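You operate a simulated robot arm through the tools that you are given. There is no shell and no other tool.

You run a simulated two-armed robot. Do the job below in one go: nothing can be reset, and whatever is moved stays where it is left.

JOB
Swap the empty core on the pad turntable for the pad that the table card names.
Fine: the core stands on the table, the steel weight lies on the pad, the drag dial is as on the card.

It is judged by the outcome, as a careful person would: the job done as asked, and still so three seconds after it is handed in. It fails if anything else is knocked over, pushed out of place, dropped, spilled or broken.

ROBOT AND FRAMES
Two 7-joint arms with fingered hands on one trunk that stands fixed in place. Base frame: the origin is at the foot of the trunk, x ahead of it, y to its left, z up; the work surface is at about z = 850. Lengths are in mm, angles in rad, forces in N, time in s.
The left shoulder is at [70, 169, 1258], the right one opposite. With the tool pointing down near the work surface each hand reaches from about 100 to 660 mm from the base axis, measured 20 degrees to its own side. Payload 3.4 kg a hand.
Tool frame (each hand has its own): the origin (TCP) lies between the finger pads and is the grasp point; the fingertips stand 23 mm ahead of it; z points along the fingers, y is the line along which they close. The gripper opens to 116 mm; its body begins 65 mm behind the TCP. The gripper is a hand of 4 fingers: y runs from the thumb to the fingers, the wrist lies at [0, 0, -211] in the tool frame, and closing takes about 1.5 s.
Orientation is that of the tool frame in the base frame, as a unit quaternion [x, y, z, w]. With the fingers straight down and closing along the base's y, the tool's x points along the base's -x, its y along +y and its z along -z.

CONTROLS
- The arms move only by the tool jog_arm. It takes "left_moves", "right_moves" or both (then of equal length, played together; a hand with none holds still); each is a list of rows, each an object (a shift or turn left out is 0, a gripper value left out holds the last) with "linear": the shift along the base's x, y, z in units of 25 mm (1.0 is 25 mm), a list of three; "dr": the turn, a rotation vector about the base's x, y, z in units of 4 degrees (1.0 is 4 degrees), a list of three; "grip": the opening in per cent of the stroke, from 0 (shut) to 100 (fully open). In form: [{"linear": [dx, dy, dz], "dr": [wx, wy, wz], "grip": grip}, ...]. A call has 1 to 20 rows; each row shifts and turns the commanded pose from where the row before left it. A call with a number of a shift or a turn outside -1 to 1 is refused whole. Rows are played at 5 a second. More than 50 mm and 0.15 rad between two rows, or a gripper value outside its range, and nothing of the call is played. A pose out of reach is approached as far as the arm can. The call stops where the force on the tool passes 40 N (or 10 N more than at its start, if that is more) or the arm is blocked; 0.2 s more then pass. The fingers move at their own pace (about 153 mm/s each) and stop on an object; they squeeze with about 28 N. The grip force told is the motor's: it shows also when the fingers shut on nothing. Time passes only in rows, and 0.2 s behind the last, so rows that do not move let the fingers close. The reply holds the time, the measured pose of the TCP, the force on the tool along the base axes, the opening and the grip force, in the units named above and with some noise, with the torque about the TCP (base axes, N m) and any sound that the robot's microphone picked up.
- Cameras (640 x 400 px; columns grow to the right, rows downward): "scene" is now at [113.4, -45.2, 1480.1]; the picture's right is [-0.70, -0.72, 0.00], its down [-0.46, 0.44, -0.77] and it looks along [0.55, -0.54, -0.64] (base axes); focal length 246 px, centre (320, 200). "left" rides on the left gripper at [-69, 1, -90] in its tool frame; the picture's right is [-0.01, -1.00, 0.00], its down [0.79, -0.01, -0.61] and it looks along [0.61, -0.01, 0.79] (tool axes); focal length 251 px, centre (320, 200). "right" rides on the right gripper at [69, 1, -90] in its tool frame; the picture's right is [-0.01, 1.00, 0.00], its down [-0.79, -0.01, -0.61] and it looks along [-0.61, -0.01, 0.79] (tool axes); focal length 251 px, centre (320, 200). There is no depth. A picture from a camera that has moved, and an enlarged one, comes with that camera's place and axes in the base frame and with its lens. The place of the scene camera against the robot may be out by one fixed shift of up to 25 mm in any direction.
- get_image(camera): a new picture of that camera. The clock stands still meanwhile.
- slide_trunk(by): slides the trunk up (or, below 0, down) by that many mm; the arms and the scene camera ride with it, the base frame stays. It gives what a move gives, with no picture.
- set_grasp(shape, hand): the hand has 4 fingers and takes this shape, open, in about a second: jaw (thumb against the fingers, like two jaws); tri (thumb and two fingers); tip (a fingertip pinch); poke (one finger out to press); point (the index stretched); flat (the hand flat); cup (the hand cupped); fist (a fist). The gripper value then closes the fingers along that shape, each until it touches; the sizes above hold for jaw. It gives what a move gives, with no picture.
- aim_head(pan, tilt): turns the head with the scene camera to pan (to the left, within 1.501 rad either way) and tilt (down, from -0.506 to 1.204), counted from straight ahead of the robot. It gives what a move gives.
- zoom(camera, box): a new picture of the part [left, top, right, bottom] of that camera's present view, enlarged. The clock stands still meanwhile.
- hand_in(): hands the job in; it is judged then, once.

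Places have to be worked out from the pictures, the camera data and where the tool is seen. Open the grippers and draw the arms clear of the work before you hand the job in, unless the task says otherwise.

The tools are called as a command line: name --argument value ..., lists and objects as JSON in quotes. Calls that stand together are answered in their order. jog_arm: Moves the arms, as the interface text tells. Its arguments: {"type":"object","properties":{"left_moves":{"type":"array"},"right_moves":{"type":"array"}},"required":[]} The other tools are called the same way: slide_trunk (by) moves the trunk up or down; set_grasp (shape, hand) gives the hand a shape; aim_head (pan, tilt) turns the head that bears the scene camera; get_image (camera) takes a picture; zoom (camera, box) takes an enlarged picture of a part of a camera's view; hand_in () hands the job in.

At the start:

```text
time: 0.0
left_position: [409.6, -10.2, 1227.6]
left_ee_rot: [-0.001, 1.0, 0.0, 0.0]
left_wrist_force: [-0.3, 0.2, 0.4]
left_wrist_torque: [0.02, -0.01, 0.02]
left_gripper_width: 115.8
left_gripper_force: 0.0
left_shape: jaw
right_position: [358.9, -406.1, 1184.7]
right_ee_rot: [0.0, 1.0, 0.0, 0.0]
right_wrist_force: [0.6, -0.3, 0.7]
right_wrist_torque: [0.0, 0.01, 0.03]
right_gripper_width: 116.1
right_gripper_force: 0.1
right_shape: jaw
trunk travel left (down, up): [-764.0, 176.0]
head pan, tilt (commanded): [-0.77, 0.691]
```

scene: 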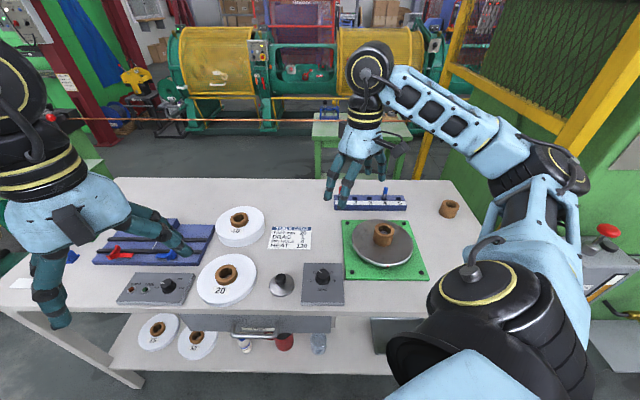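
right: 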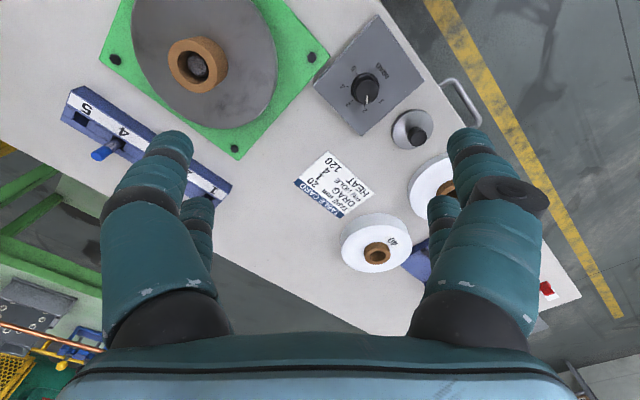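
left: 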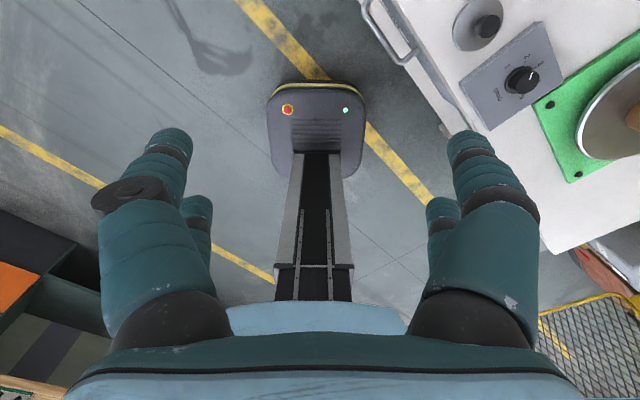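

I start by reading the table card and looking at the devices close up.

zoom --camera "right" --box '[270, 130, 430, 230]'

zoom --camera "scene" --box '[180, 190, 340, 290]'

zoom --camera "scene" --box '[320, 180, 480, 280]'

zoom --camera "right" --box '[300, 10, 460, 110]'

```text
4.00 times, centred on (350, 180) of right
camera zoom: at [288.8, -406.1, 1273.7], right [0.01, 1.0, 0.0], down [0.79, -0.01, 0.61], along [0.61, -0.01, -0.79], focal length 1006 px, centre (200, 280)
```

zoom: 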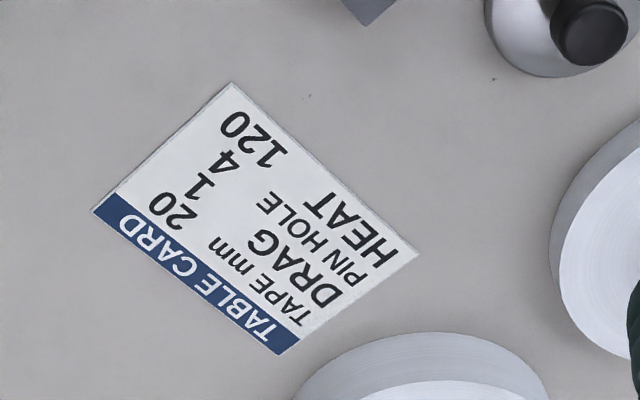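

```text
4.00 times, centred on (260, 240) of scene
camera zoom: at [113.4, -45.2, 1480.1], right [-0.7, -0.72, 0.0], down [-0.46, 0.44, -0.77], along [0.55, -0.54, -0.64], focal length 986 px, centre (560, 40)
```

zoom: 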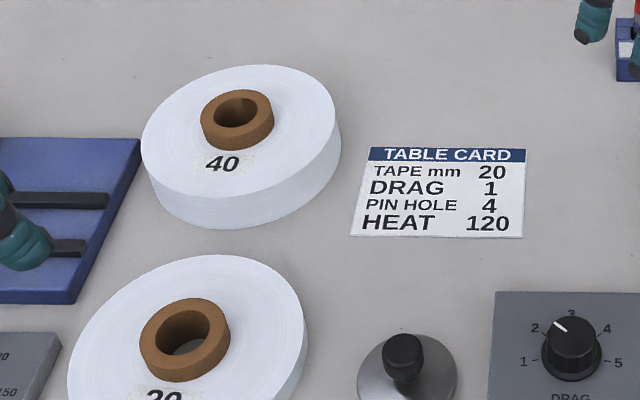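

```text
4.00 times, centred on (400, 230) of scene
camera zoom: at [113.4, -45.2, 1480.1], right [-0.7, -0.72, 0.0], down [-0.46, 0.44, -0.77], along [0.55, -0.54, -0.64], focal length 986 px, centre (0, 80)
```

zoom: 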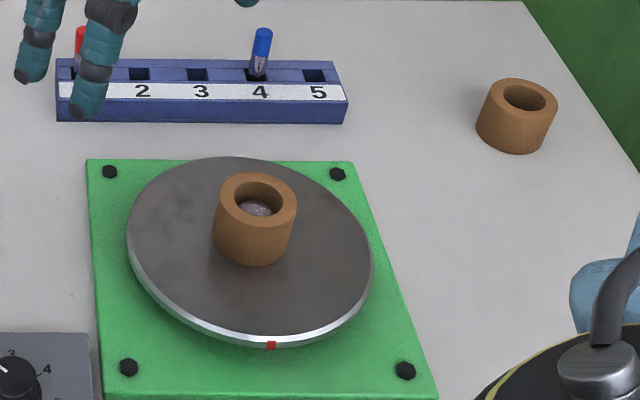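

```text
4.00 times, centred on (380, 60) of right
camera zoom: at [288.8, -406.1, 1273.7], right [0.01, 1.0, 0.0], down [0.79, -0.01, 0.61], along [0.61, -0.01, -0.79], focal length 1006 px, centre (80, 760)
```

zoom: 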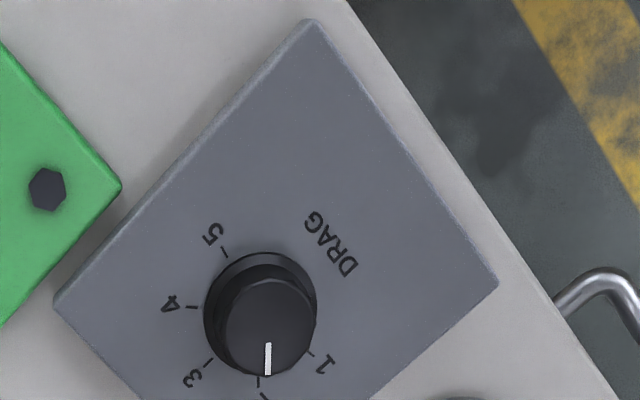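

The card says tape 20, drag 1 (pin hole 4 and heat 120 are not part of this job). I look closer at the pad 20, the weight, the dial and the lower shelf.

zoom --camera "scene" --box '[180, 240, 340, 340]'

zoom --camera "scene" --box '[100, 290, 260, 390]'

zoom --camera "scene" --box '[260, 250, 340, 300]'

zoom --camera "right" --box '[100, 0, 300, 125]'

```text
4.00 times, centred on (260, 290) of scene
camera zoom: at [113.4, -45.2, 1480.1], right [-0.7, -0.72, 0.0], down [-0.46, 0.44, -0.77], along [0.55, -0.54, -0.64], focal length 986 px, centre (560, -160)
```

zoom: 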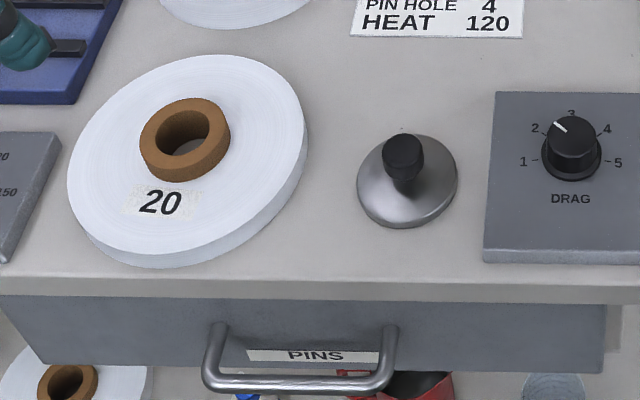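

```text
4.00 times, centred on (180, 340) of scene
camera zoom: at [113.4, -45.2, 1480.1], right [-0.7, -0.72, 0.0], down [-0.46, 0.44, -0.77], along [0.55, -0.54, -0.64], focal length 986 px, centre (880, -360)
```

zoom: 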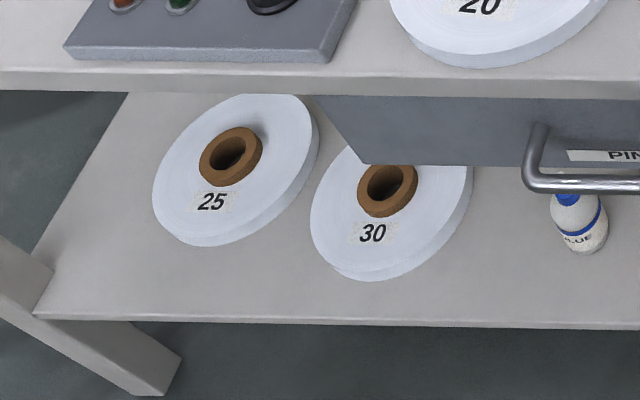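

```text
8.00 times, centred on (300, 275) of scene
camera zoom: at [113.4, -45.2, 1480.1], right [-0.7, -0.72, 0.0], down [-0.46, 0.44, -0.77], along [0.55, -0.54, -0.64], focal length 1971 px, centre (480, -400)
```

zoom: 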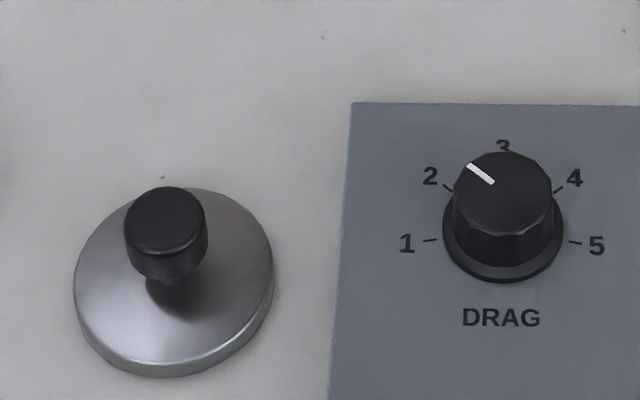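

```text
3.20 times, centred on (200, 62) of right
camera zoom: at [288.8, -406.1, 1273.7], right [0.01, 1.0, 0.0], down [0.79, -0.01, 0.61], along [0.61, -0.01, -0.79], focal length 805 px, centre (704, 640)
```

zoom: 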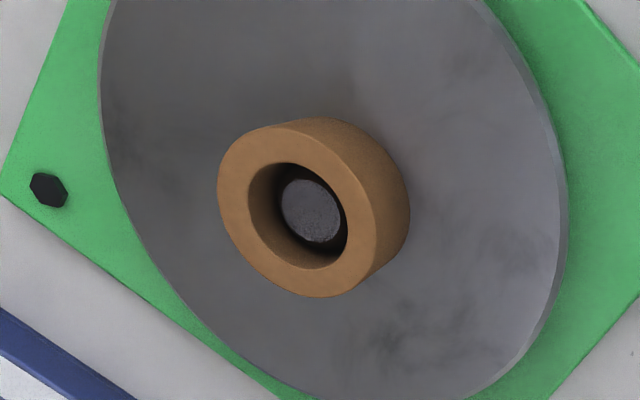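

Pad 20 lies on the table; its core sticks out a bit above the tape. I bring the right hand above the turntable to look straight at the empty core.

jog_arm --right_moves '[{"linear": [-0.085, -0.75, -0.4]}, {"linear": [-0.085, -0.75, -0.4]}, {"linear": [-0.085, -0.75, -0.4]}, {"linear": [-0.085, -0.75, -0.4]}, {"linear": [-0.085, -0.75, -0.4]}, {"linear": [-0.085, -0.75, -0.4]}, {"linear": [-0.085, -0.75, -0.4]}, {"linear": [-0.085, -0.75, -0.4]}]'

get_image --camera "right"

get_image --camera "scene"

```text
time: 1.8
left_position: [410.8, -11.2, 1227.0]
left_ee_rot: [0.0, 1.0, 0.0, -0.001]
left_wrist_force: [-0.8, -0.1, 0.7]
left_wrist_torque: [-0.01, -0.05, -0.01]
left_gripper_width: 116.0
left_gripper_force: 0.1
left_shape: jaw
right_position: [341.8, -557.8, 1103.3]
right_ee_rot: [0.0, 1.0, 0.0, 0.0]
right_wrist_force: [0.2, -0.8, -0.1]
right_wrist_torque: [-0.03, 0.0, 0.0]
right_gripper_width: 116.2
right_gripper_force: 0.1
right_shape: jaw
trunk travel left (down, up): [-764.0, 176.0]
head pan, tilt (commanded): [-0.77, 0.691]
```

```text
taken
camera right: at [272.2, -557.6, 1192.8], right [0.01, 1.0, 0.0], down [0.79, -0.01, 0.61], along [0.61, 0.0, -0.79], focal length 251 px, centre (320, 200)
```

right: 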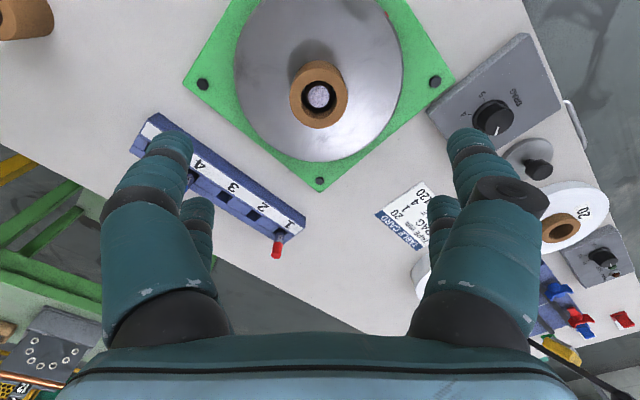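

```text
taken
camera scene: at [113.4, -45.8, 1480.1], right [-0.7, -0.72, 0.0], down [-0.46, 0.44, -0.77], along [0.55, -0.54, -0.64], focal length 246 px, centre (320, 200)
```

scene: 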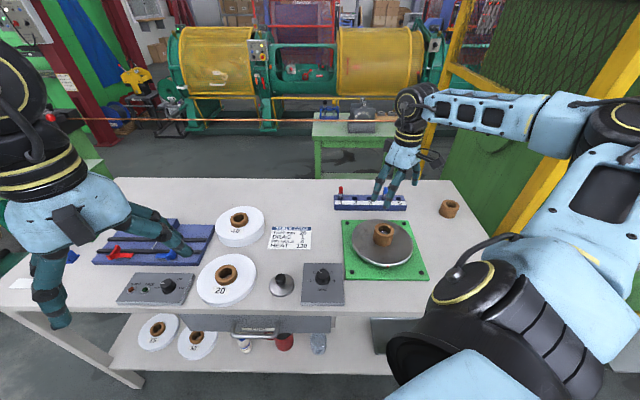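

The core is almost on my line of sight; I zoom in to measure it.

zoom --camera "right" --box '[240, 45, 400, 145]'

zoom --camera "right" --box '[440, 60, 600, 160]'

zoom --camera "right" --box '[480, 160, 640, 260]'

zoom --camera "scene" --box '[340, 200, 436, 260]'

```text
4.00 times, centred on (320, 95) of right
camera zoom: at [272.2, -557.6, 1192.8], right [0.01, 1.0, 0.0], down [0.79, -0.01, 0.61], along [0.61, 0.0, -0.79], focal length 1006 px, centre (320, 620)
```

zoom: 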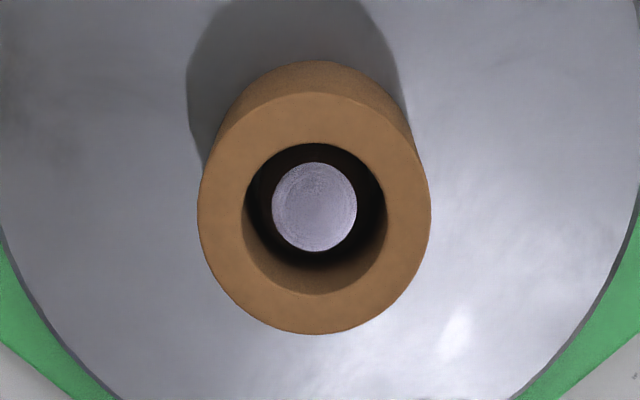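

```text
4.00 times, centred on (520, 110) of right
camera zoom: at [272.2, -557.6, 1192.8], right [0.01, 1.0, 0.0], down [0.79, -0.01, 0.61], along [0.61, 0.0, -0.79], focal length 1006 px, centre (-480, 560)
```

zoom: 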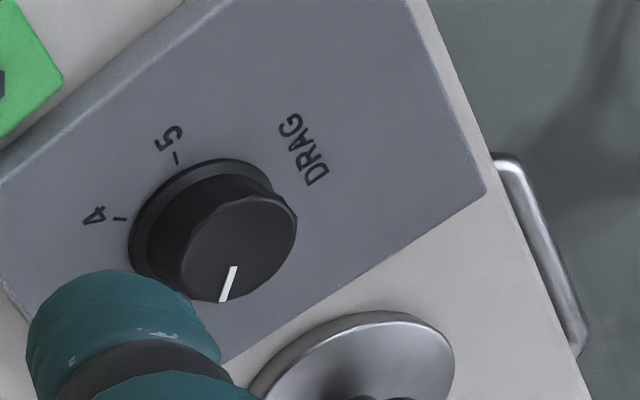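

```text
4.00 times, centred on (560, 210) of right
camera zoom: at [272.2, -557.6, 1192.8], right [0.01, 1.0, 0.0], down [0.79, -0.01, 0.61], along [0.61, 0.0, -0.79], focal length 1006 px, centre (-640, 160)
```

zoom: 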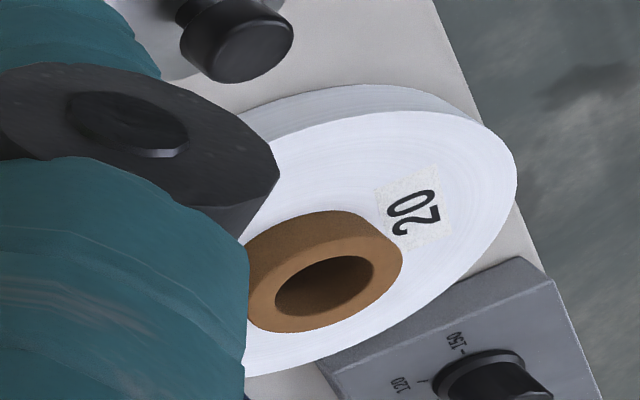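

```text
6.67 times, centred on (388, 230) of scene
camera zoom: at [113.4, -45.8, 1480.1], right [-0.7, -0.72, 0.0], down [-0.46, 0.44, -0.77], along [0.55, -0.54, -0.64], focal length 1643 px, centre (-133, 0)
```

zoom: 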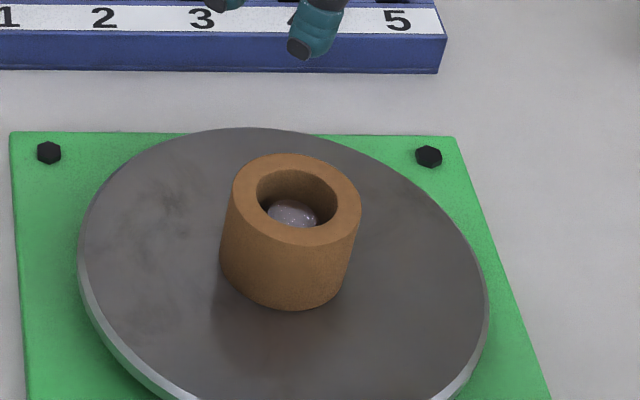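

Triangulating both right-camera views puts the empty core at about (343, -558), top z≈941, outer diameter ≈57, on a spindle of about 22 mm. I lower the hand to 40 mm above it for a closer measurement.

jog_arm --right_moves '[{"linear": [0, 0, -0.8]}, {"linear": [0, 0, -0.8]}, {"linear": [0, 0, -0.8]}, {"linear": [0, 0, -0.8]}, {"linear": [0, 0, -0.8]}]'

get_image --camera "right"

zoom --camera "scene" --box '[330, 150, 490, 250]'

```text
time: 3.0
left_position: [410.0, -10.6, 1227.3]
left_ee_rot: [-0.001, 1.0, 0.0, -0.002]
left_wrist_force: [-0.3, -0.9, -0.8]
left_wrist_torque: [-0.03, 0.03, 0.01]
left_gripper_width: 116.0
left_gripper_force: 0.0
left_shape: jaw
right_position: [342.8, -556.0, 1004.2]
right_ee_rot: [0.0, 1.0, 0.0, 0.0]
right_wrist_force: [0.1, 0.0, 0.1]
right_wrist_torque: [-0.02, 0.0, -0.02]
right_gripper_width: 115.7
right_gripper_force: 0.0
right_shape: jaw
trunk travel left (down, up): [-764.0, 176.0]
head pan, tilt (commanded): [-0.77, 0.691]
```

```text
taken
camera right: at [272.7, -556.9, 1093.7], right [0.01, 1.0, 0.0], down [0.8, -0.01, 0.61], along [0.61, -0.01, -0.8], focal length 251 px, centre (320, 200)
```

right: 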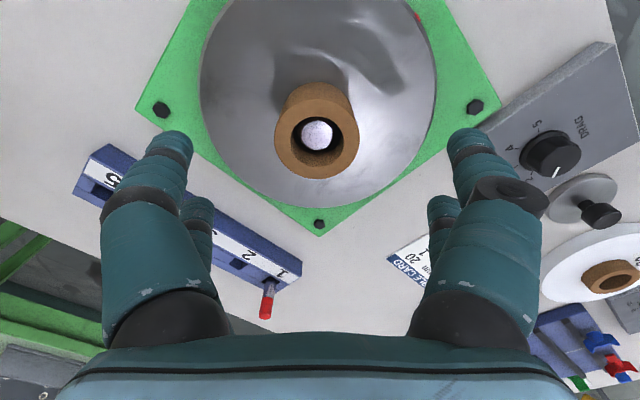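

```text
4.00 times, centred on (410, 200) of scene
camera zoom: at [113.7, -45.7, 1480.0], right [-0.7, -0.72, 0.0], down [-0.46, 0.44, -0.77], along [0.55, -0.54, -0.64], focal length 986 px, centre (-40, 200)
```

zoom: 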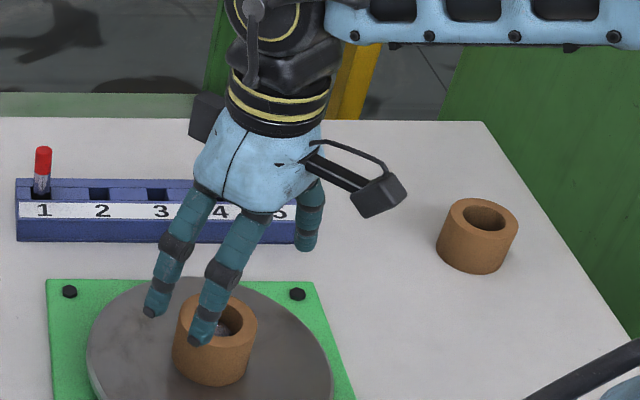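

The refined estimate for the core is (344, -559), top z≈933. I descend to TCP z≈926 (fingertips about 903, above the disc) and close.

jog_arm --right_moves '[{"linear": [0.04, -0.06, -0.6]}, {"linear": [0.04, -0.06, -0.6]}, {"linear": [0, 0, -0.6]}, {"linear": [0, 0, -0.6]}, {"linear": [0, 0, -0.4]}, {"linear": [0, 0, -0.36]}]'

zoom --camera "scene" --box '[330, 180, 458, 260]'

get_image --camera "right"

```text
time: 4.4
left_position: [410.1, -9.8, 1227.4]
left_ee_rot: [-0.001, 1.0, 0.001, -0.001]
left_wrist_force: [-0.3, 0.1, 0.3]
left_wrist_torque: [0.01, -0.02, 0.03]
left_gripper_width: 115.8
left_gripper_force: 0.1
left_shape: jaw
right_position: [343.6, -560.1, 925.0]
right_ee_rot: [0.001, 1.0, 0.0, 0.001]
right_wrist_force: [-1.0, -0.3, -0.4]
right_wrist_torque: [-0.05, 0.01, 0.0]
right_gripper_width: 116.1
right_gripper_force: 0.0
right_shape: jaw
trunk travel left (down, up): [-764.0, 176.0]
head pan, tilt (commanded): [-0.77, 0.691]
```

```text
5.00 times, centred on (394, 220) of scene
camera zoom: at [113.4, -45.3, 1480.1], right [-0.7, -0.72, 0.0], down [-0.46, 0.44, -0.77], along [0.55, -0.54, -0.64], focal length 1232 px, centre (-50, 100)
```

zoom: 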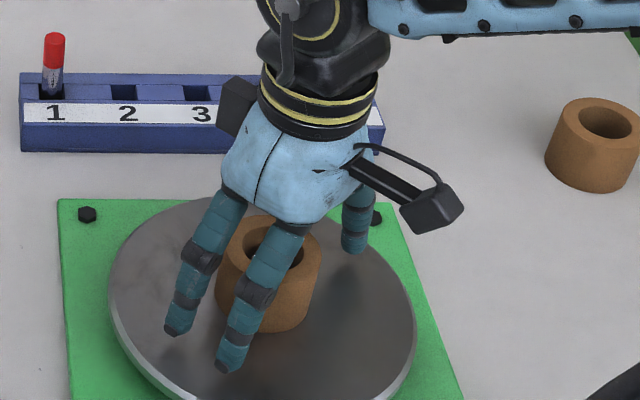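

```text
taken
camera right: at [273.9, -559.1, 1014.4], right [0.01, 1.0, 0.0], down [0.8, -0.01, 0.61], along [0.61, -0.01, -0.8], focal length 251 px, centre (320, 200)
```

right: 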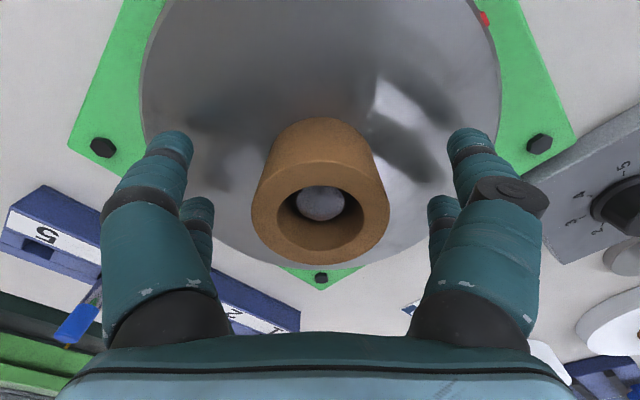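

The hand straddles the core and is centred. I close the fingers.

jog_arm --right_moves '[{"grip": 45}, {"grip": 45}, {"grip": 30}, {"grip": 0}, {}, {}, {}, {}, {}, {}]'

get_image --camera "right"

zoom --camera "scene" --box '[330, 180, 458, 260]'

```text
time: 6.6
left_position: [410.7, -11.1, 1226.9]
left_ee_rot: [0.0, 1.0, 0.0, -0.001]
left_wrist_force: [0.5, 0.1, 0.2]
left_wrist_torque: [0.03, 0.01, -0.02]
left_gripper_width: 115.8
left_gripper_force: 0.1
left_shape: jaw
right_position: [345.4, -559.0, 925.2]
right_ee_rot: [0.0, 1.0, 0.0, -0.001]
right_wrist_force: [-0.1, -0.6, 0.2]
right_wrist_torque: [-0.01, -0.02, -0.01]
right_gripper_width: 37.9
right_gripper_force: 28.1
right_shape: jaw
trunk travel left (down, up): [-764.0, 176.0]
head pan, tilt (commanded): [-0.77, 0.691]
```

```text
taken
camera right: at [273.9, -559.1, 1014.5], right [0.01, 1.0, 0.0], down [0.79, -0.01, 0.61], along [0.61, -0.01, -0.79], focal length 251 px, centre (320, 200)
```

right: 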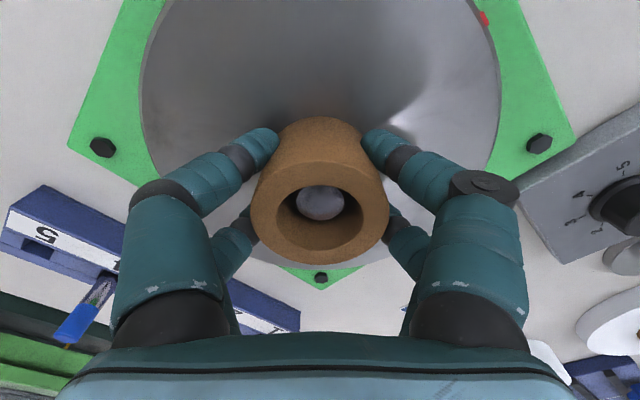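

```text
5.00 times, centred on (394, 220) of scene
camera zoom: at [113.4, -45.3, 1480.1], right [-0.7, -0.72, 0.0], down [-0.46, 0.44, -0.77], along [0.55, -0.54, -0.64], focal length 1232 px, centre (-50, 100)
```

zoom: 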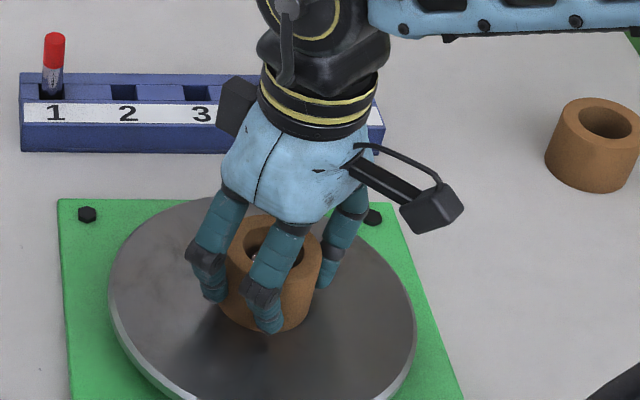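

The four fingers wrap the core (28 N). I lift it straight up off the spindle.

jog_arm --right_moves '[{"linear": [0, 0, 0.3]}, {"linear": [0, 0, 0.5]}, {"linear": [0, 0, 0.7]}, {"linear": [0, 0, 0.8]}, {"linear": [0, 0, 0.8]}, {"linear": [0, 0, 0.8]}]'

get_image --camera "right"

get_image --camera "scene"

```text
time: 8.0
left_position: [409.6, -10.0, 1227.4]
left_ee_rot: [-0.001, 1.0, -0.001, -0.002]
left_wrist_force: [0.6, 0.2, -0.2]
left_wrist_torque: [0.03, 0.0, 0.01]
left_gripper_width: 115.7
left_gripper_force: 0.1
left_shape: jaw
right_position: [343.8, -559.0, 1024.1]
right_ee_rot: [0.0, 1.0, 0.0, 0.001]
right_wrist_force: [-0.9, -1.0, -0.1]
right_wrist_torque: [-0.03, 0.0, 0.01]
right_gripper_width: 37.8
right_gripper_force: 28.0
right_shape: jaw
trunk travel left (down, up): [-764.0, 176.0]
head pan, tilt (commanded): [-0.77, 0.691]
```

```text
taken
camera right: at [274.0, -559.0, 1112.6], right [0.01, 1.0, 0.0], down [0.79, -0.01, 0.61], along [0.61, -0.01, -0.79], focal length 251 px, centre (320, 200)
```

right: 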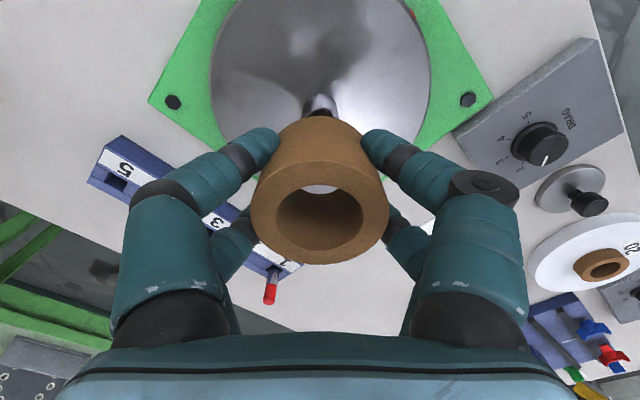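

```text
taken
camera scene: at [113.1, -44.7, 1480.1], right [-0.7, -0.72, 0.0], down [-0.46, 0.44, -0.77], along [0.55, -0.54, -0.64], focal length 246 px, centre (320, 200)
```

scene: 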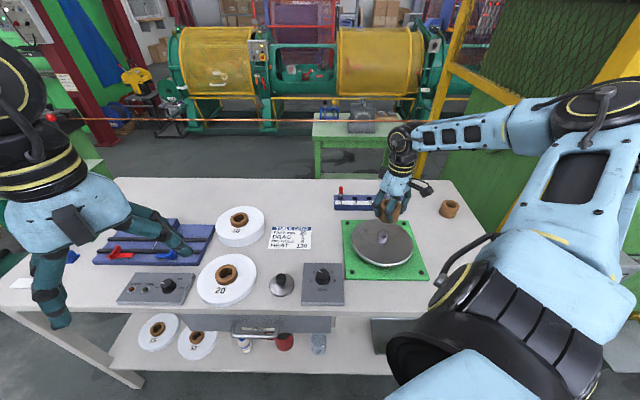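

The spindle is bare and the core hangs in the hand. I carry it toward the free area on the robot's right side of the turntable, around (140, -630), in steps.

jog_arm --right_moves '[{"linear": [-0.8, -0.28, 0]}, {"linear": [-0.8, -0.28, 0]}, {"linear": [-0.8, -0.28, 0]}, {"linear": [-0.8, -0.28, 0]}, {"linear": [-0.8, -0.28, 0]}]'

get_image --camera "right"

get_image --camera "scene"

```text
time: 9.2
left_position: [409.1, -9.1, 1227.7]
left_ee_rot: [0.0, 1.0, 0.0, -0.001]
left_wrist_force: [0.2, -0.9, -0.1]
left_wrist_torque: [-0.01, 0.01, -0.02]
left_gripper_width: 116.0
left_gripper_force: 0.1
left_shape: jaw
right_position: [243.0, -593.3, 1022.8]
right_ee_rot: [0.0, 1.0, 0.0, 0.0]
right_wrist_force: [-0.3, 1.0, -0.6]
right_wrist_torque: [-0.02, -0.02, -0.02]
right_gripper_width: 37.6
right_gripper_force: 27.9
right_shape: jaw
trunk travel left (down, up): [-764.0, 176.0]
head pan, tilt (commanded): [-0.77, 0.691]
```

```text
taken
camera right: at [172.5, -594.3, 1112.2], right [0.01, 1.0, 0.0], down [0.79, -0.01, 0.61], along [0.61, -0.01, -0.79], focal length 251 px, centre (320, 200)
```

right: 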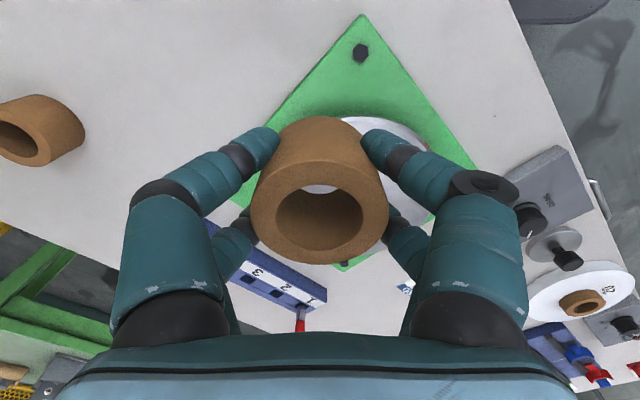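

```text
taken
camera scene: at [112.5, -45.1, 1480.2], right [-0.7, -0.72, 0.0], down [-0.46, 0.44, -0.77], along [0.55, -0.54, -0.64], focal length 246 px, centre (320, 200)
```

scene: 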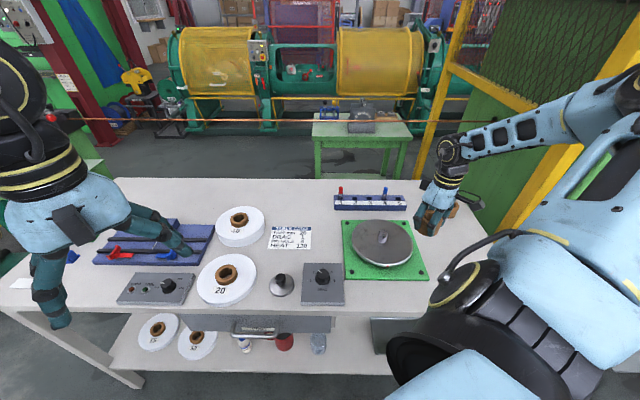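

The whole area beside the board is free. I move on to about (145, -635) before lowering.

jog_arm --right_moves '[{"linear": [-0.79, -0.33, 0]}, {"linear": [-0.79, -0.33, 0]}, {"linear": [-0.79, -0.33, 0]}, {"linear": [-0.79, -0.33, 0]}, {"linear": [-0.79, -0.33, 0]}, {}]'

get_image --camera "right"

aim_head --pan -1.1 --tilt 0.75

get_image --camera "scene"

```text
time: 10.6
left_position: [409.6, -12.1, 1226.6]
left_ee_rot: [0.0, 1.0, 0.001, 0.0]
left_wrist_force: [0.1, 0.2, -0.4]
left_wrist_torque: [0.02, 0.0, 0.02]
left_gripper_width: 116.0
left_gripper_force: 0.1
left_shape: jaw
right_position: [146.0, -636.3, 1023.5]
right_ee_rot: [0.001, 1.0, 0.001, 0.001]
right_wrist_force: [-0.4, -0.5, -0.3]
right_wrist_torque: [-0.03, -0.02, 0.02]
right_gripper_width: 37.0
right_gripper_force: 28.0
right_shape: jaw
trunk travel left (down, up): [-764.0, 176.0]
head pan, tilt (commanded): [-0.77, 0.691]
```

```text
taken
camera right: at [75.5, -635.8, 1112.3], right [0.01, 1.0, 0.0], down [0.79, -0.01, 0.61], along [0.61, -0.01, -0.79], focal length 251 px, centre (320, 200)
```

right: 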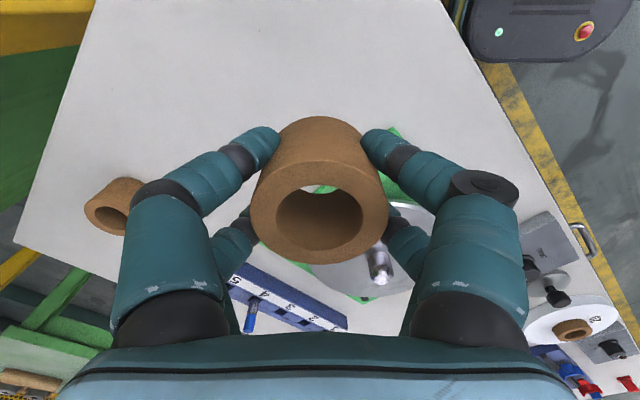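

```text
time: 11.4
left_position: [410.8, -11.7, 1226.4]
left_ee_rot: [0.0, 1.0, -0.001, -0.001]
left_wrist_force: [0.0, -0.5, 0.5]
left_wrist_torque: [0.02, -0.04, -0.01]
left_gripper_width: 116.0
left_gripper_force: 0.1
left_shape: jaw
right_position: [146.1, -634.1, 1022.9]
right_ee_rot: [0.0, 1.0, 0.0, -0.001]
right_wrist_force: [-0.5, 0.1, -0.9]
right_wrist_torque: [0.03, 0.01, 0.01]
right_gripper_width: 37.4
right_gripper_force: 28.0
right_shape: jaw
trunk travel left (down, up): [-764.0, 176.0]
head pan, tilt (commanded): [-1.1, 0.75]
```

```text
taken
camera scene: at [89.8, -59.7, 1475.1], right [-0.89, -0.45, 0.0], down [-0.31, 0.61, -0.73], along [0.33, -0.65, -0.68], focal length 246 px, centre (320, 200)
```

scene: 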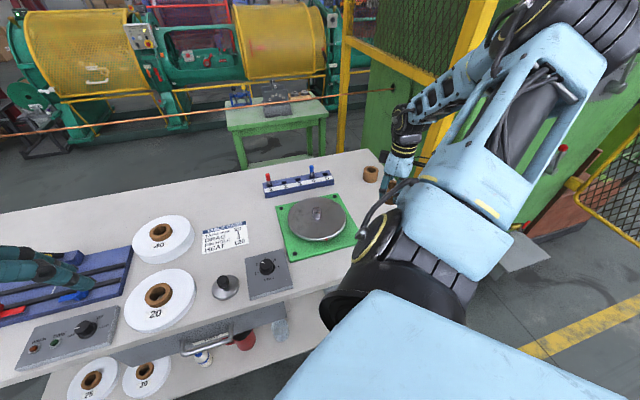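

The table below is clear. I lower to about z 896 and then feel for the table in small steps.

jog_arm --right_moves '[{"linear": [0, 0, -0.85]}, {"linear": [0, 0, -0.85]}, {"linear": [0, 0, -0.85]}, {"linear": [0, 0, -0.85]}, {"linear": [0, 0, -0.85]}, {"linear": [0, 0, -0.8]}]'

get_image --camera "right"

```text
time: 12.8
left_position: [411.0, -10.5, 1227.8]
left_ee_rot: [-0.001, 1.0, 0.0, -0.001]
left_wrist_force: [-0.1, -0.2, 0.0]
left_wrist_torque: [-0.01, -0.01, 0.02]
left_gripper_width: 116.1
left_gripper_force: 0.0
left_shape: jaw
right_position: [145.3, -635.9, 896.9]
right_ee_rot: [0.0, 1.0, 0.0, 0.0]
right_wrist_force: [0.1, 0.3, -0.2]
right_wrist_torque: [0.0, -0.02, 0.05]
right_gripper_width: 37.6
right_gripper_force: 27.9
right_shape: jaw
trunk travel left (down, up): [-764.0, 176.0]
head pan, tilt (commanded): [-1.1, 0.75]
```

```text
taken
camera right: at [74.7, -635.0, 985.5], right [0.01, 1.0, 0.0], down [0.79, -0.01, 0.61], along [0.61, -0.01, -0.79], focal length 251 px, centre (320, 200)
```

right: 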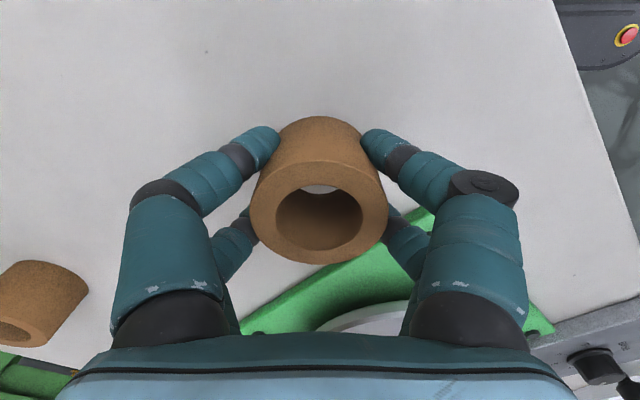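

No contact yet; I feel downward in 2 mm rows.

jog_arm --right_moves '[{"linear": [0, 0, -0.08]}, {"linear": [0, 0, -0.08]}, {"linear": [0, 0, -0.08]}]'

jog_arm --right_moves '[{"linear": [0, 0, -0.08]}, {"linear": [0, 0, -0.08]}]'

```text
time: 13.6
left_position: [409.0, -10.0, 1226.3]
left_ee_rot: [-0.001, 1.0, 0.0, -0.001]
left_wrist_force: [1.1, 0.0, 0.9]
left_wrist_torque: [0.02, 0.02, 0.0]
left_gripper_width: 115.6
left_gripper_force: 0.1
left_shape: jaw
right_position: [145.7, -636.7, 891.5]
right_ee_rot: [0.0, 1.0, 0.0, 0.0]
right_wrist_force: [0.3, 0.2, -0.4]
right_wrist_torque: [-0.02, 0.01, 0.0]
right_gripper_width: 37.0
right_gripper_force: 28.3
right_shape: jaw
trunk travel left (down, up): [-764.0, 176.0]
head pan, tilt (commanded): [-1.1, 0.75]
```

```text
time: 14.2
left_position: [411.0, -10.9, 1228.1]
left_ee_rot: [-0.001, 1.0, 0.0, -0.001]
left_wrist_force: [-0.5, 0.1, -0.3]
left_wrist_torque: [0.01, 0.02, -0.01]
left_gripper_width: 115.9
left_gripper_force: 0.0
left_shape: jaw
right_position: [145.2, -634.8, 887.3]
right_ee_rot: [0.0, 1.0, 0.001, 0.0]
right_wrist_force: [-0.4, 0.1, -0.1]
right_wrist_torque: [0.01, 0.02, 0.02]
right_gripper_width: 37.5
right_gripper_force: 27.6
right_shape: jaw
trunk travel left (down, up): [-764.0, 176.0]
head pan, tilt (commanded): [-1.1, 0.75]
```

Still no contact at z 887. I keep feeling down.

jog_arm --right_moves '[{"linear": [0, 0, -0.08]}, {"linear": [0, 0, -0.08]}]'

jog_arm --right_moves '[{"linear": [0, 0, -0.08]}, {}]'

zoom --camera "right" --box '[220, 90, 420, 215]'

```text
time: 14.8
left_position: [409.6, -10.6, 1227.3]
left_ee_rot: [-0.001, 1.0, 0.001, -0.001]
left_wrist_force: [-0.5, -0.2, -0.5]
left_wrist_torque: [-0.02, -0.01, -0.05]
left_gripper_width: 115.9
left_gripper_force: 0.0
left_shape: jaw
right_position: [145.8, -634.3, 882.7]
right_ee_rot: [0.0, 1.0, 0.0, -0.001]
right_wrist_force: [0.5, 0.2, -0.8]
right_wrist_torque: [-0.02, 0.02, -0.03]
right_gripper_width: 36.9
right_gripper_force: 28.1
right_shape: jaw
trunk travel left (down, up): [-764.0, 176.0]
head pan, tilt (commanded): [-1.1, 0.75]
```

```text
time: 15.4
left_position: [408.0, -9.4, 1227.2]
left_ee_rot: [-0.001, 1.0, 0.0, -0.001]
left_wrist_force: [0.4, 1.0, 0.3]
left_wrist_torque: [0.01, 0.02, 0.01]
left_gripper_width: 116.1
left_gripper_force: 0.0
left_shape: jaw
right_position: [144.9, -634.6, 882.2]
right_ee_rot: [-0.001, 1.0, -0.002, 0.0]
right_wrist_force: [1.4, -2.2, 10.9]
right_wrist_torque: [-0.06, -0.03, 0.01]
right_gripper_width: 37.4
right_gripper_force: 28.5
right_shape: jaw
trunk travel left (down, up): [-764.0, 176.0]
head pan, tilt (commanded): [-1.1, 0.75]
```

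```text
3.20 times, centred on (320, 152) of right
camera zoom: at [74.9, -634.8, 971.7], right [0.01, 1.0, 0.0], down [0.79, 0.0, 0.61], along [0.61, -0.01, -0.79], focal length 805 px, centre (320, 352)
```

zoom: 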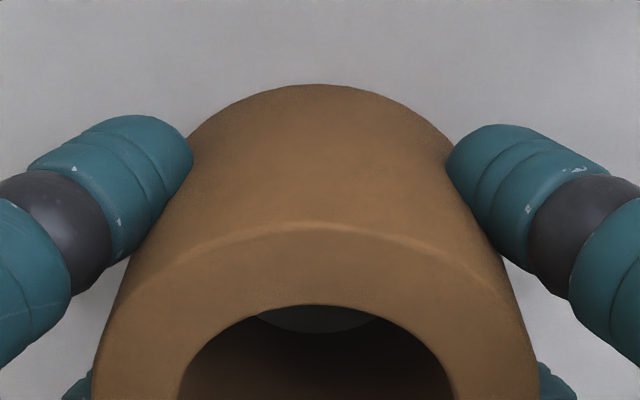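

The core touches the table (10.9 N up) at TCP z≈882.5, so the core bottom sits 32.5 mm under the TCP and the turntable disc is at about z 892. I ease off a millimetre, open, and rise straight up.

jog_arm --right_moves '[{"linear": [0, 0, 0.05]}, {"grip": 50}, {"grip": 60}, {"grip": 80}, {"grip": 80}, {}, {"linear": [0, 0, 0.2]}, {"linear": [0, 0, 0.5]}, {"linear": [0, 0, 0.8]}, {"linear": [0, 0, 0.9]}, {"linear": [0, 0, 0.9]}, {"linear": [0, 0, 0.9]}, {"linear": [0, 0, 0.9]}]'

get_image --camera "right"

```text
time: 18.2
left_position: [410.3, -9.3, 1227.7]
left_ee_rot: [0.0, 1.0, -0.001, -0.001]
left_wrist_force: [0.2, -0.1, 0.8]
left_wrist_torque: [-0.01, 0.02, 0.03]
left_gripper_width: 115.7
left_gripper_force: 0.2
left_shape: jaw
right_position: [144.4, -633.4, 1009.6]
right_ee_rot: [0.0, 1.0, 0.001, 0.0]
right_wrist_force: [0.6, 0.1, 0.1]
right_wrist_torque: [-0.02, -0.03, 0.01]
right_gripper_width: 92.6
right_gripper_force: 0.1
right_shape: jaw
trunk travel left (down, up): [-764.0, 176.0]
head pan, tilt (commanded): [-1.1, 0.75]
```

```text
taken
camera right: at [74.6, -634.0, 1099.1], right [0.01, 1.0, 0.0], down [0.79, -0.01, 0.61], along [0.61, 0.0, -0.79], focal length 251 px, centre (320, 200)
```

right: 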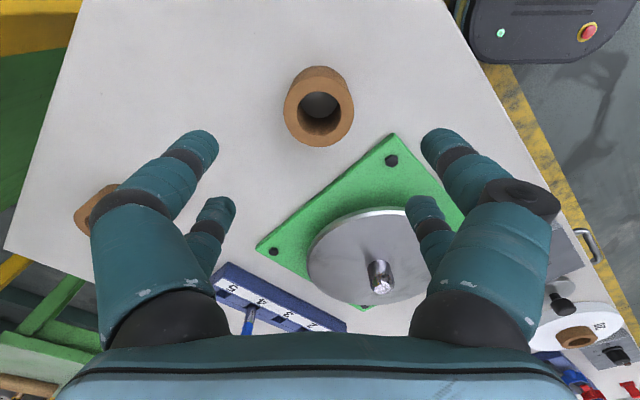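

The core stands upright on the table at (145, -635). Next I bring the right hand high over to pad 20 (about (550, -135)), while moving the left hand out of the way to the left.

jog_arm --left_moves '[{"linear": [0, 0.8, 0]}, {"linear": [0, 0.8, 0]}, {"linear": [0, 0.8, 0]}, {"linear": [0, 0.8, 0]}, {"linear": [0, 0.8, 0]}, {"linear": [0, 0.8, 0]}, {"linear": [0, 0.8, 0]}, {"linear": [0, 0.8, 0]}, {"linear": [0, 0.8, 0]}, {"linear": [0, 0.8, 0]}]' --right_moves '[{"linear": [0.79, 0.99, 0.36]}, {"linear": [0.79, 0.99, 0.36]}, {"linear": [0.79, 0.99, 0.36]}, {"linear": [0.79, 0.99, 0.36]}, {"linear": [0.79, 0.99, 0.36]}, {"linear": [0.79, 0.99, 0.36]}, {"linear": [0.79, 0.99, 0.36]}, {"linear": [0.79, 0.99, 0.36]}, {"linear": [0.79, 0.99, 0.36]}, {"linear": [0.79, 0.99, 0.36]}]'

aim_head --pan -0.5 --tilt 0.8

get_image --camera "scene"

get_image --camera "right"

```text
time: 20.4
left_position: [409.8, 191.9, 1226.5]
left_ee_rot: [-0.001, 1.0, -0.001, 0.0]
left_wrist_force: [0.0, 0.0, -0.7]
left_wrist_torque: [0.0, -0.02, 0.0]
left_gripper_width: 115.9
left_gripper_force: 0.0
left_shape: jaw
right_position: [344.2, -386.0, 1099.4]
right_ee_rot: [0.0, 1.0, -0.001, -0.001]
right_wrist_force: [-0.5, -0.1, 0.1]
right_wrist_torque: [-0.01, 0.01, 0.0]
right_gripper_width: 92.7
right_gripper_force: 0.1
right_shape: jaw
trunk travel left (down, up): [-764.0, 176.0]
head pan, tilt (commanded): [-1.1, 0.75]
```

```text
time: 21.4
left_position: [409.9, 189.8, 1227.4]
left_ee_rot: [-0.001, 1.0, -0.001, -0.001]
left_wrist_force: [0.1, -1.0, -0.3]
left_wrist_torque: [0.04, 0.01, 0.02]
left_gripper_width: 115.9
left_gripper_force: 0.0
left_shape: jaw
right_position: [343.3, -388.3, 1099.1]
right_ee_rot: [0.0, 1.0, 0.0, -0.001]
right_wrist_force: [-0.4, -0.1, -0.4]
right_wrist_torque: [-0.02, -0.04, -0.02]
right_gripper_width: 92.4
right_gripper_force: 0.0
right_shape: jaw
trunk travel left (down, up): [-764.0, 176.0]
head pan, tilt (commanded): [-0.499, 0.799]
```

```text
taken
camera scene: at [122.8, -24.6, 1471.1], right [-0.48, -0.88, 0.0], down [-0.63, 0.34, -0.7], along [0.61, -0.33, -0.72], focal length 246 px, centre (320, 200)
```

scene: 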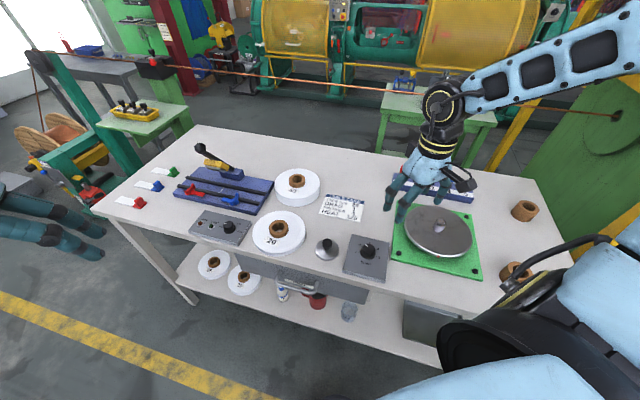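

```text
taken
camera right: at [273.6, -388.1, 1188.7], right [0.01, 1.0, 0.0], down [0.79, -0.01, 0.61], along [0.61, -0.01, -0.79], focal length 251 px, centre (320, 200)
```

right: 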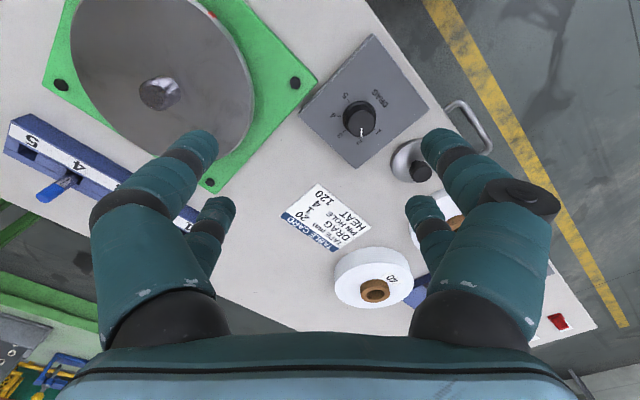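

Clear view: I measure the spindle and dial from here.

zoom --camera "right" --box '[100, 50, 228, 130]'

zoom --camera "right" --box '[296, 70, 424, 150]'

```text
5.00 times, centred on (164, 90) of right
camera zoom: at [273.6, -388.1, 1188.7], right [0.01, 1.0, 0.0], down [0.79, -0.01, 0.61], along [0.61, -0.01, -0.79], focal length 1257 px, centre (1100, 750)
```

zoom: 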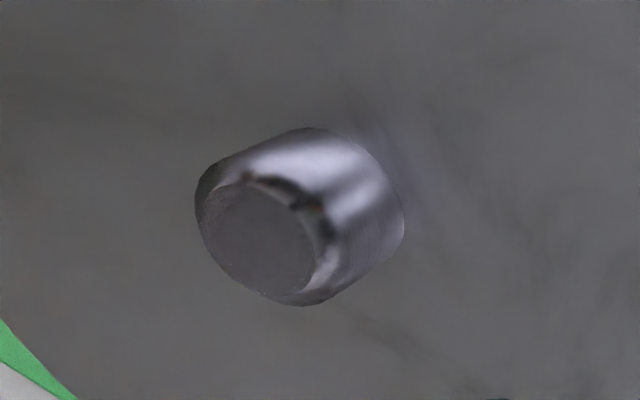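

```text
5.00 times, centred on (360, 110) of right
camera zoom: at [273.6, -388.1, 1188.7], right [0.01, 1.0, 0.0], down [0.79, -0.01, 0.61], along [0.61, -0.01, -0.79], focal length 1257 px, centre (120, 650)
```

zoom: 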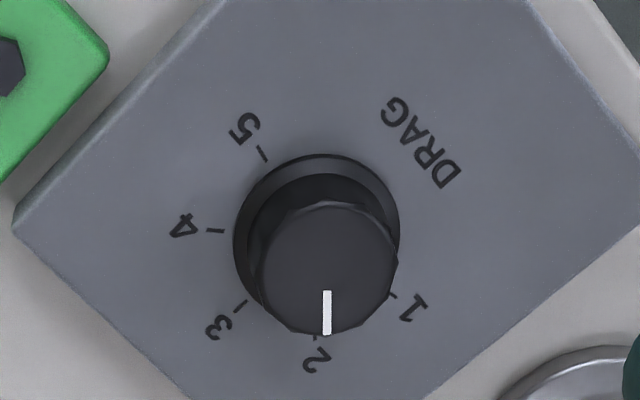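

Spindle: about (343.5, -558.5), top z≈925. Dial: centre (383, -340), top ≈898, pointer exactly on 2. Now on to pad 20.

jog_arm --right_moves '[{"linear": [0.75, 0.99, 0]}, {"linear": [0.75, 0.99, 0]}, {"linear": [0.75, 0.99, 0]}, {"linear": [0.75, 0.99, 0]}, {"linear": [0.75, 0.99, 0]}, {"linear": [0.75, 0.99, 0]}, {"linear": [0.75, 0.99, 0]}, {"linear": [0.75, 0.99, 0]}, {"linear": [0.75, 0.99, 0]}, {"linear": [0.75, 0.99, 0]}, {}]'

get_image --camera "right"

get_image --camera "scene"

```text
time: 23.8
left_position: [408.2, 188.8, 1227.0]
left_ee_rot: [0.0, 1.0, 0.0, -0.001]
left_wrist_force: [-1.1, 0.2, -0.3]
left_wrist_torque: [0.01, 0.02, 0.03]
left_gripper_width: 115.6
left_gripper_force: 0.0
left_shape: jaw
right_position: [515.3, -153.5, 1101.1]
right_ee_rot: [-0.001, 1.0, 0.001, 0.002]
right_wrist_force: [-0.4, 0.2, -0.8]
right_wrist_torque: [-0.01, 0.01, -0.01]
right_gripper_width: 92.6
right_gripper_force: 0.1
right_shape: jaw
right hand out of reach, approached as far as the arm can: row 10
trunk travel left (down, up): [-764.0, 176.0]
head pan, tilt (commanded): [-0.499, 0.799]
```

```text
taken
camera right: at [444.6, -153.8, 1191.0], right [0.01, 1.0, 0.0], down [0.79, -0.01, 0.61], along [0.61, -0.01, -0.79], focal length 251 px, centre (320, 200)
```

right: 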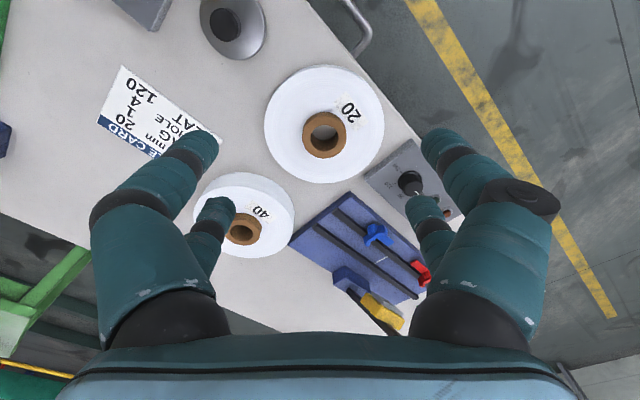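

```text
taken
camera scene: at [121.9, -24.3, 1471.2], right [-0.48, -0.88, 0.0], down [-0.63, 0.34, -0.7], along [0.61, -0.33, -0.72], focal length 246 px, centre (320, 200)
```

scene: 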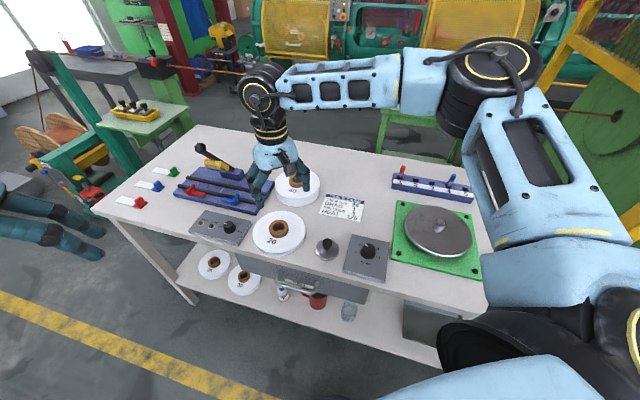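

The arm hit its reach limit at this height. The pad-20 core is at about (568, -149). Reach is better lower down, so I first descend at this spot and read where the pose goes.

jog_arm --right_moves '[{"linear": [0, 0, -0.8]}, {"linear": [0, 0, -0.8]}, {"linear": [0, 0, -0.8]}, {"linear": [0, 0, -0.8]}, {}]'

get_image --camera "right"

```text
time: 25.0
left_position: [410.7, 189.9, 1226.6]
left_ee_rot: [-0.001, 1.0, -0.001, -0.001]
left_wrist_force: [0.0, -0.6, 0.0]
left_wrist_torque: [-0.01, -0.03, 0.0]
left_gripper_width: 115.8
left_gripper_force: 0.0
left_shape: jaw
right_position: [503.1, -164.4, 1025.9]
right_ee_rot: [0.001, 1.0, 0.002, 0.001]
right_wrist_force: [0.3, -0.1, -0.2]
right_wrist_torque: [-0.01, -0.01, 0.0]
right_gripper_width: 92.5
right_gripper_force: 0.2
right_shape: jaw
right hand out of reach, approached as far as the arm can: row 2, 3, 4
trunk travel left (down, up): [-764.0, 176.0]
head pan, tilt (commanded): [-0.499, 0.799]
```

```text
taken
camera right: at [433.2, -165.4, 1115.6], right [0.01, 1.0, 0.0], down [0.79, -0.01, 0.61], along [0.61, 0.0, -0.79], focal length 251 px, centre (320, 200)
```

right: 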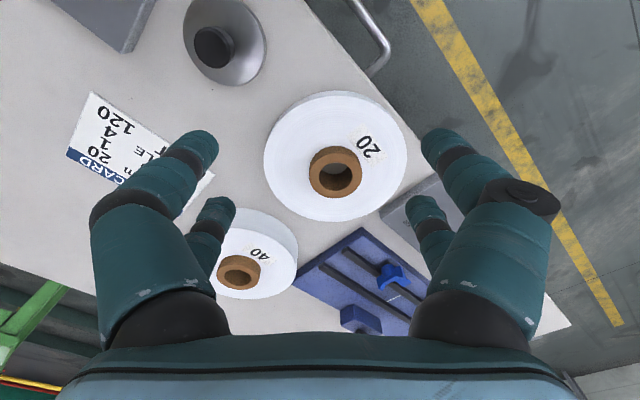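

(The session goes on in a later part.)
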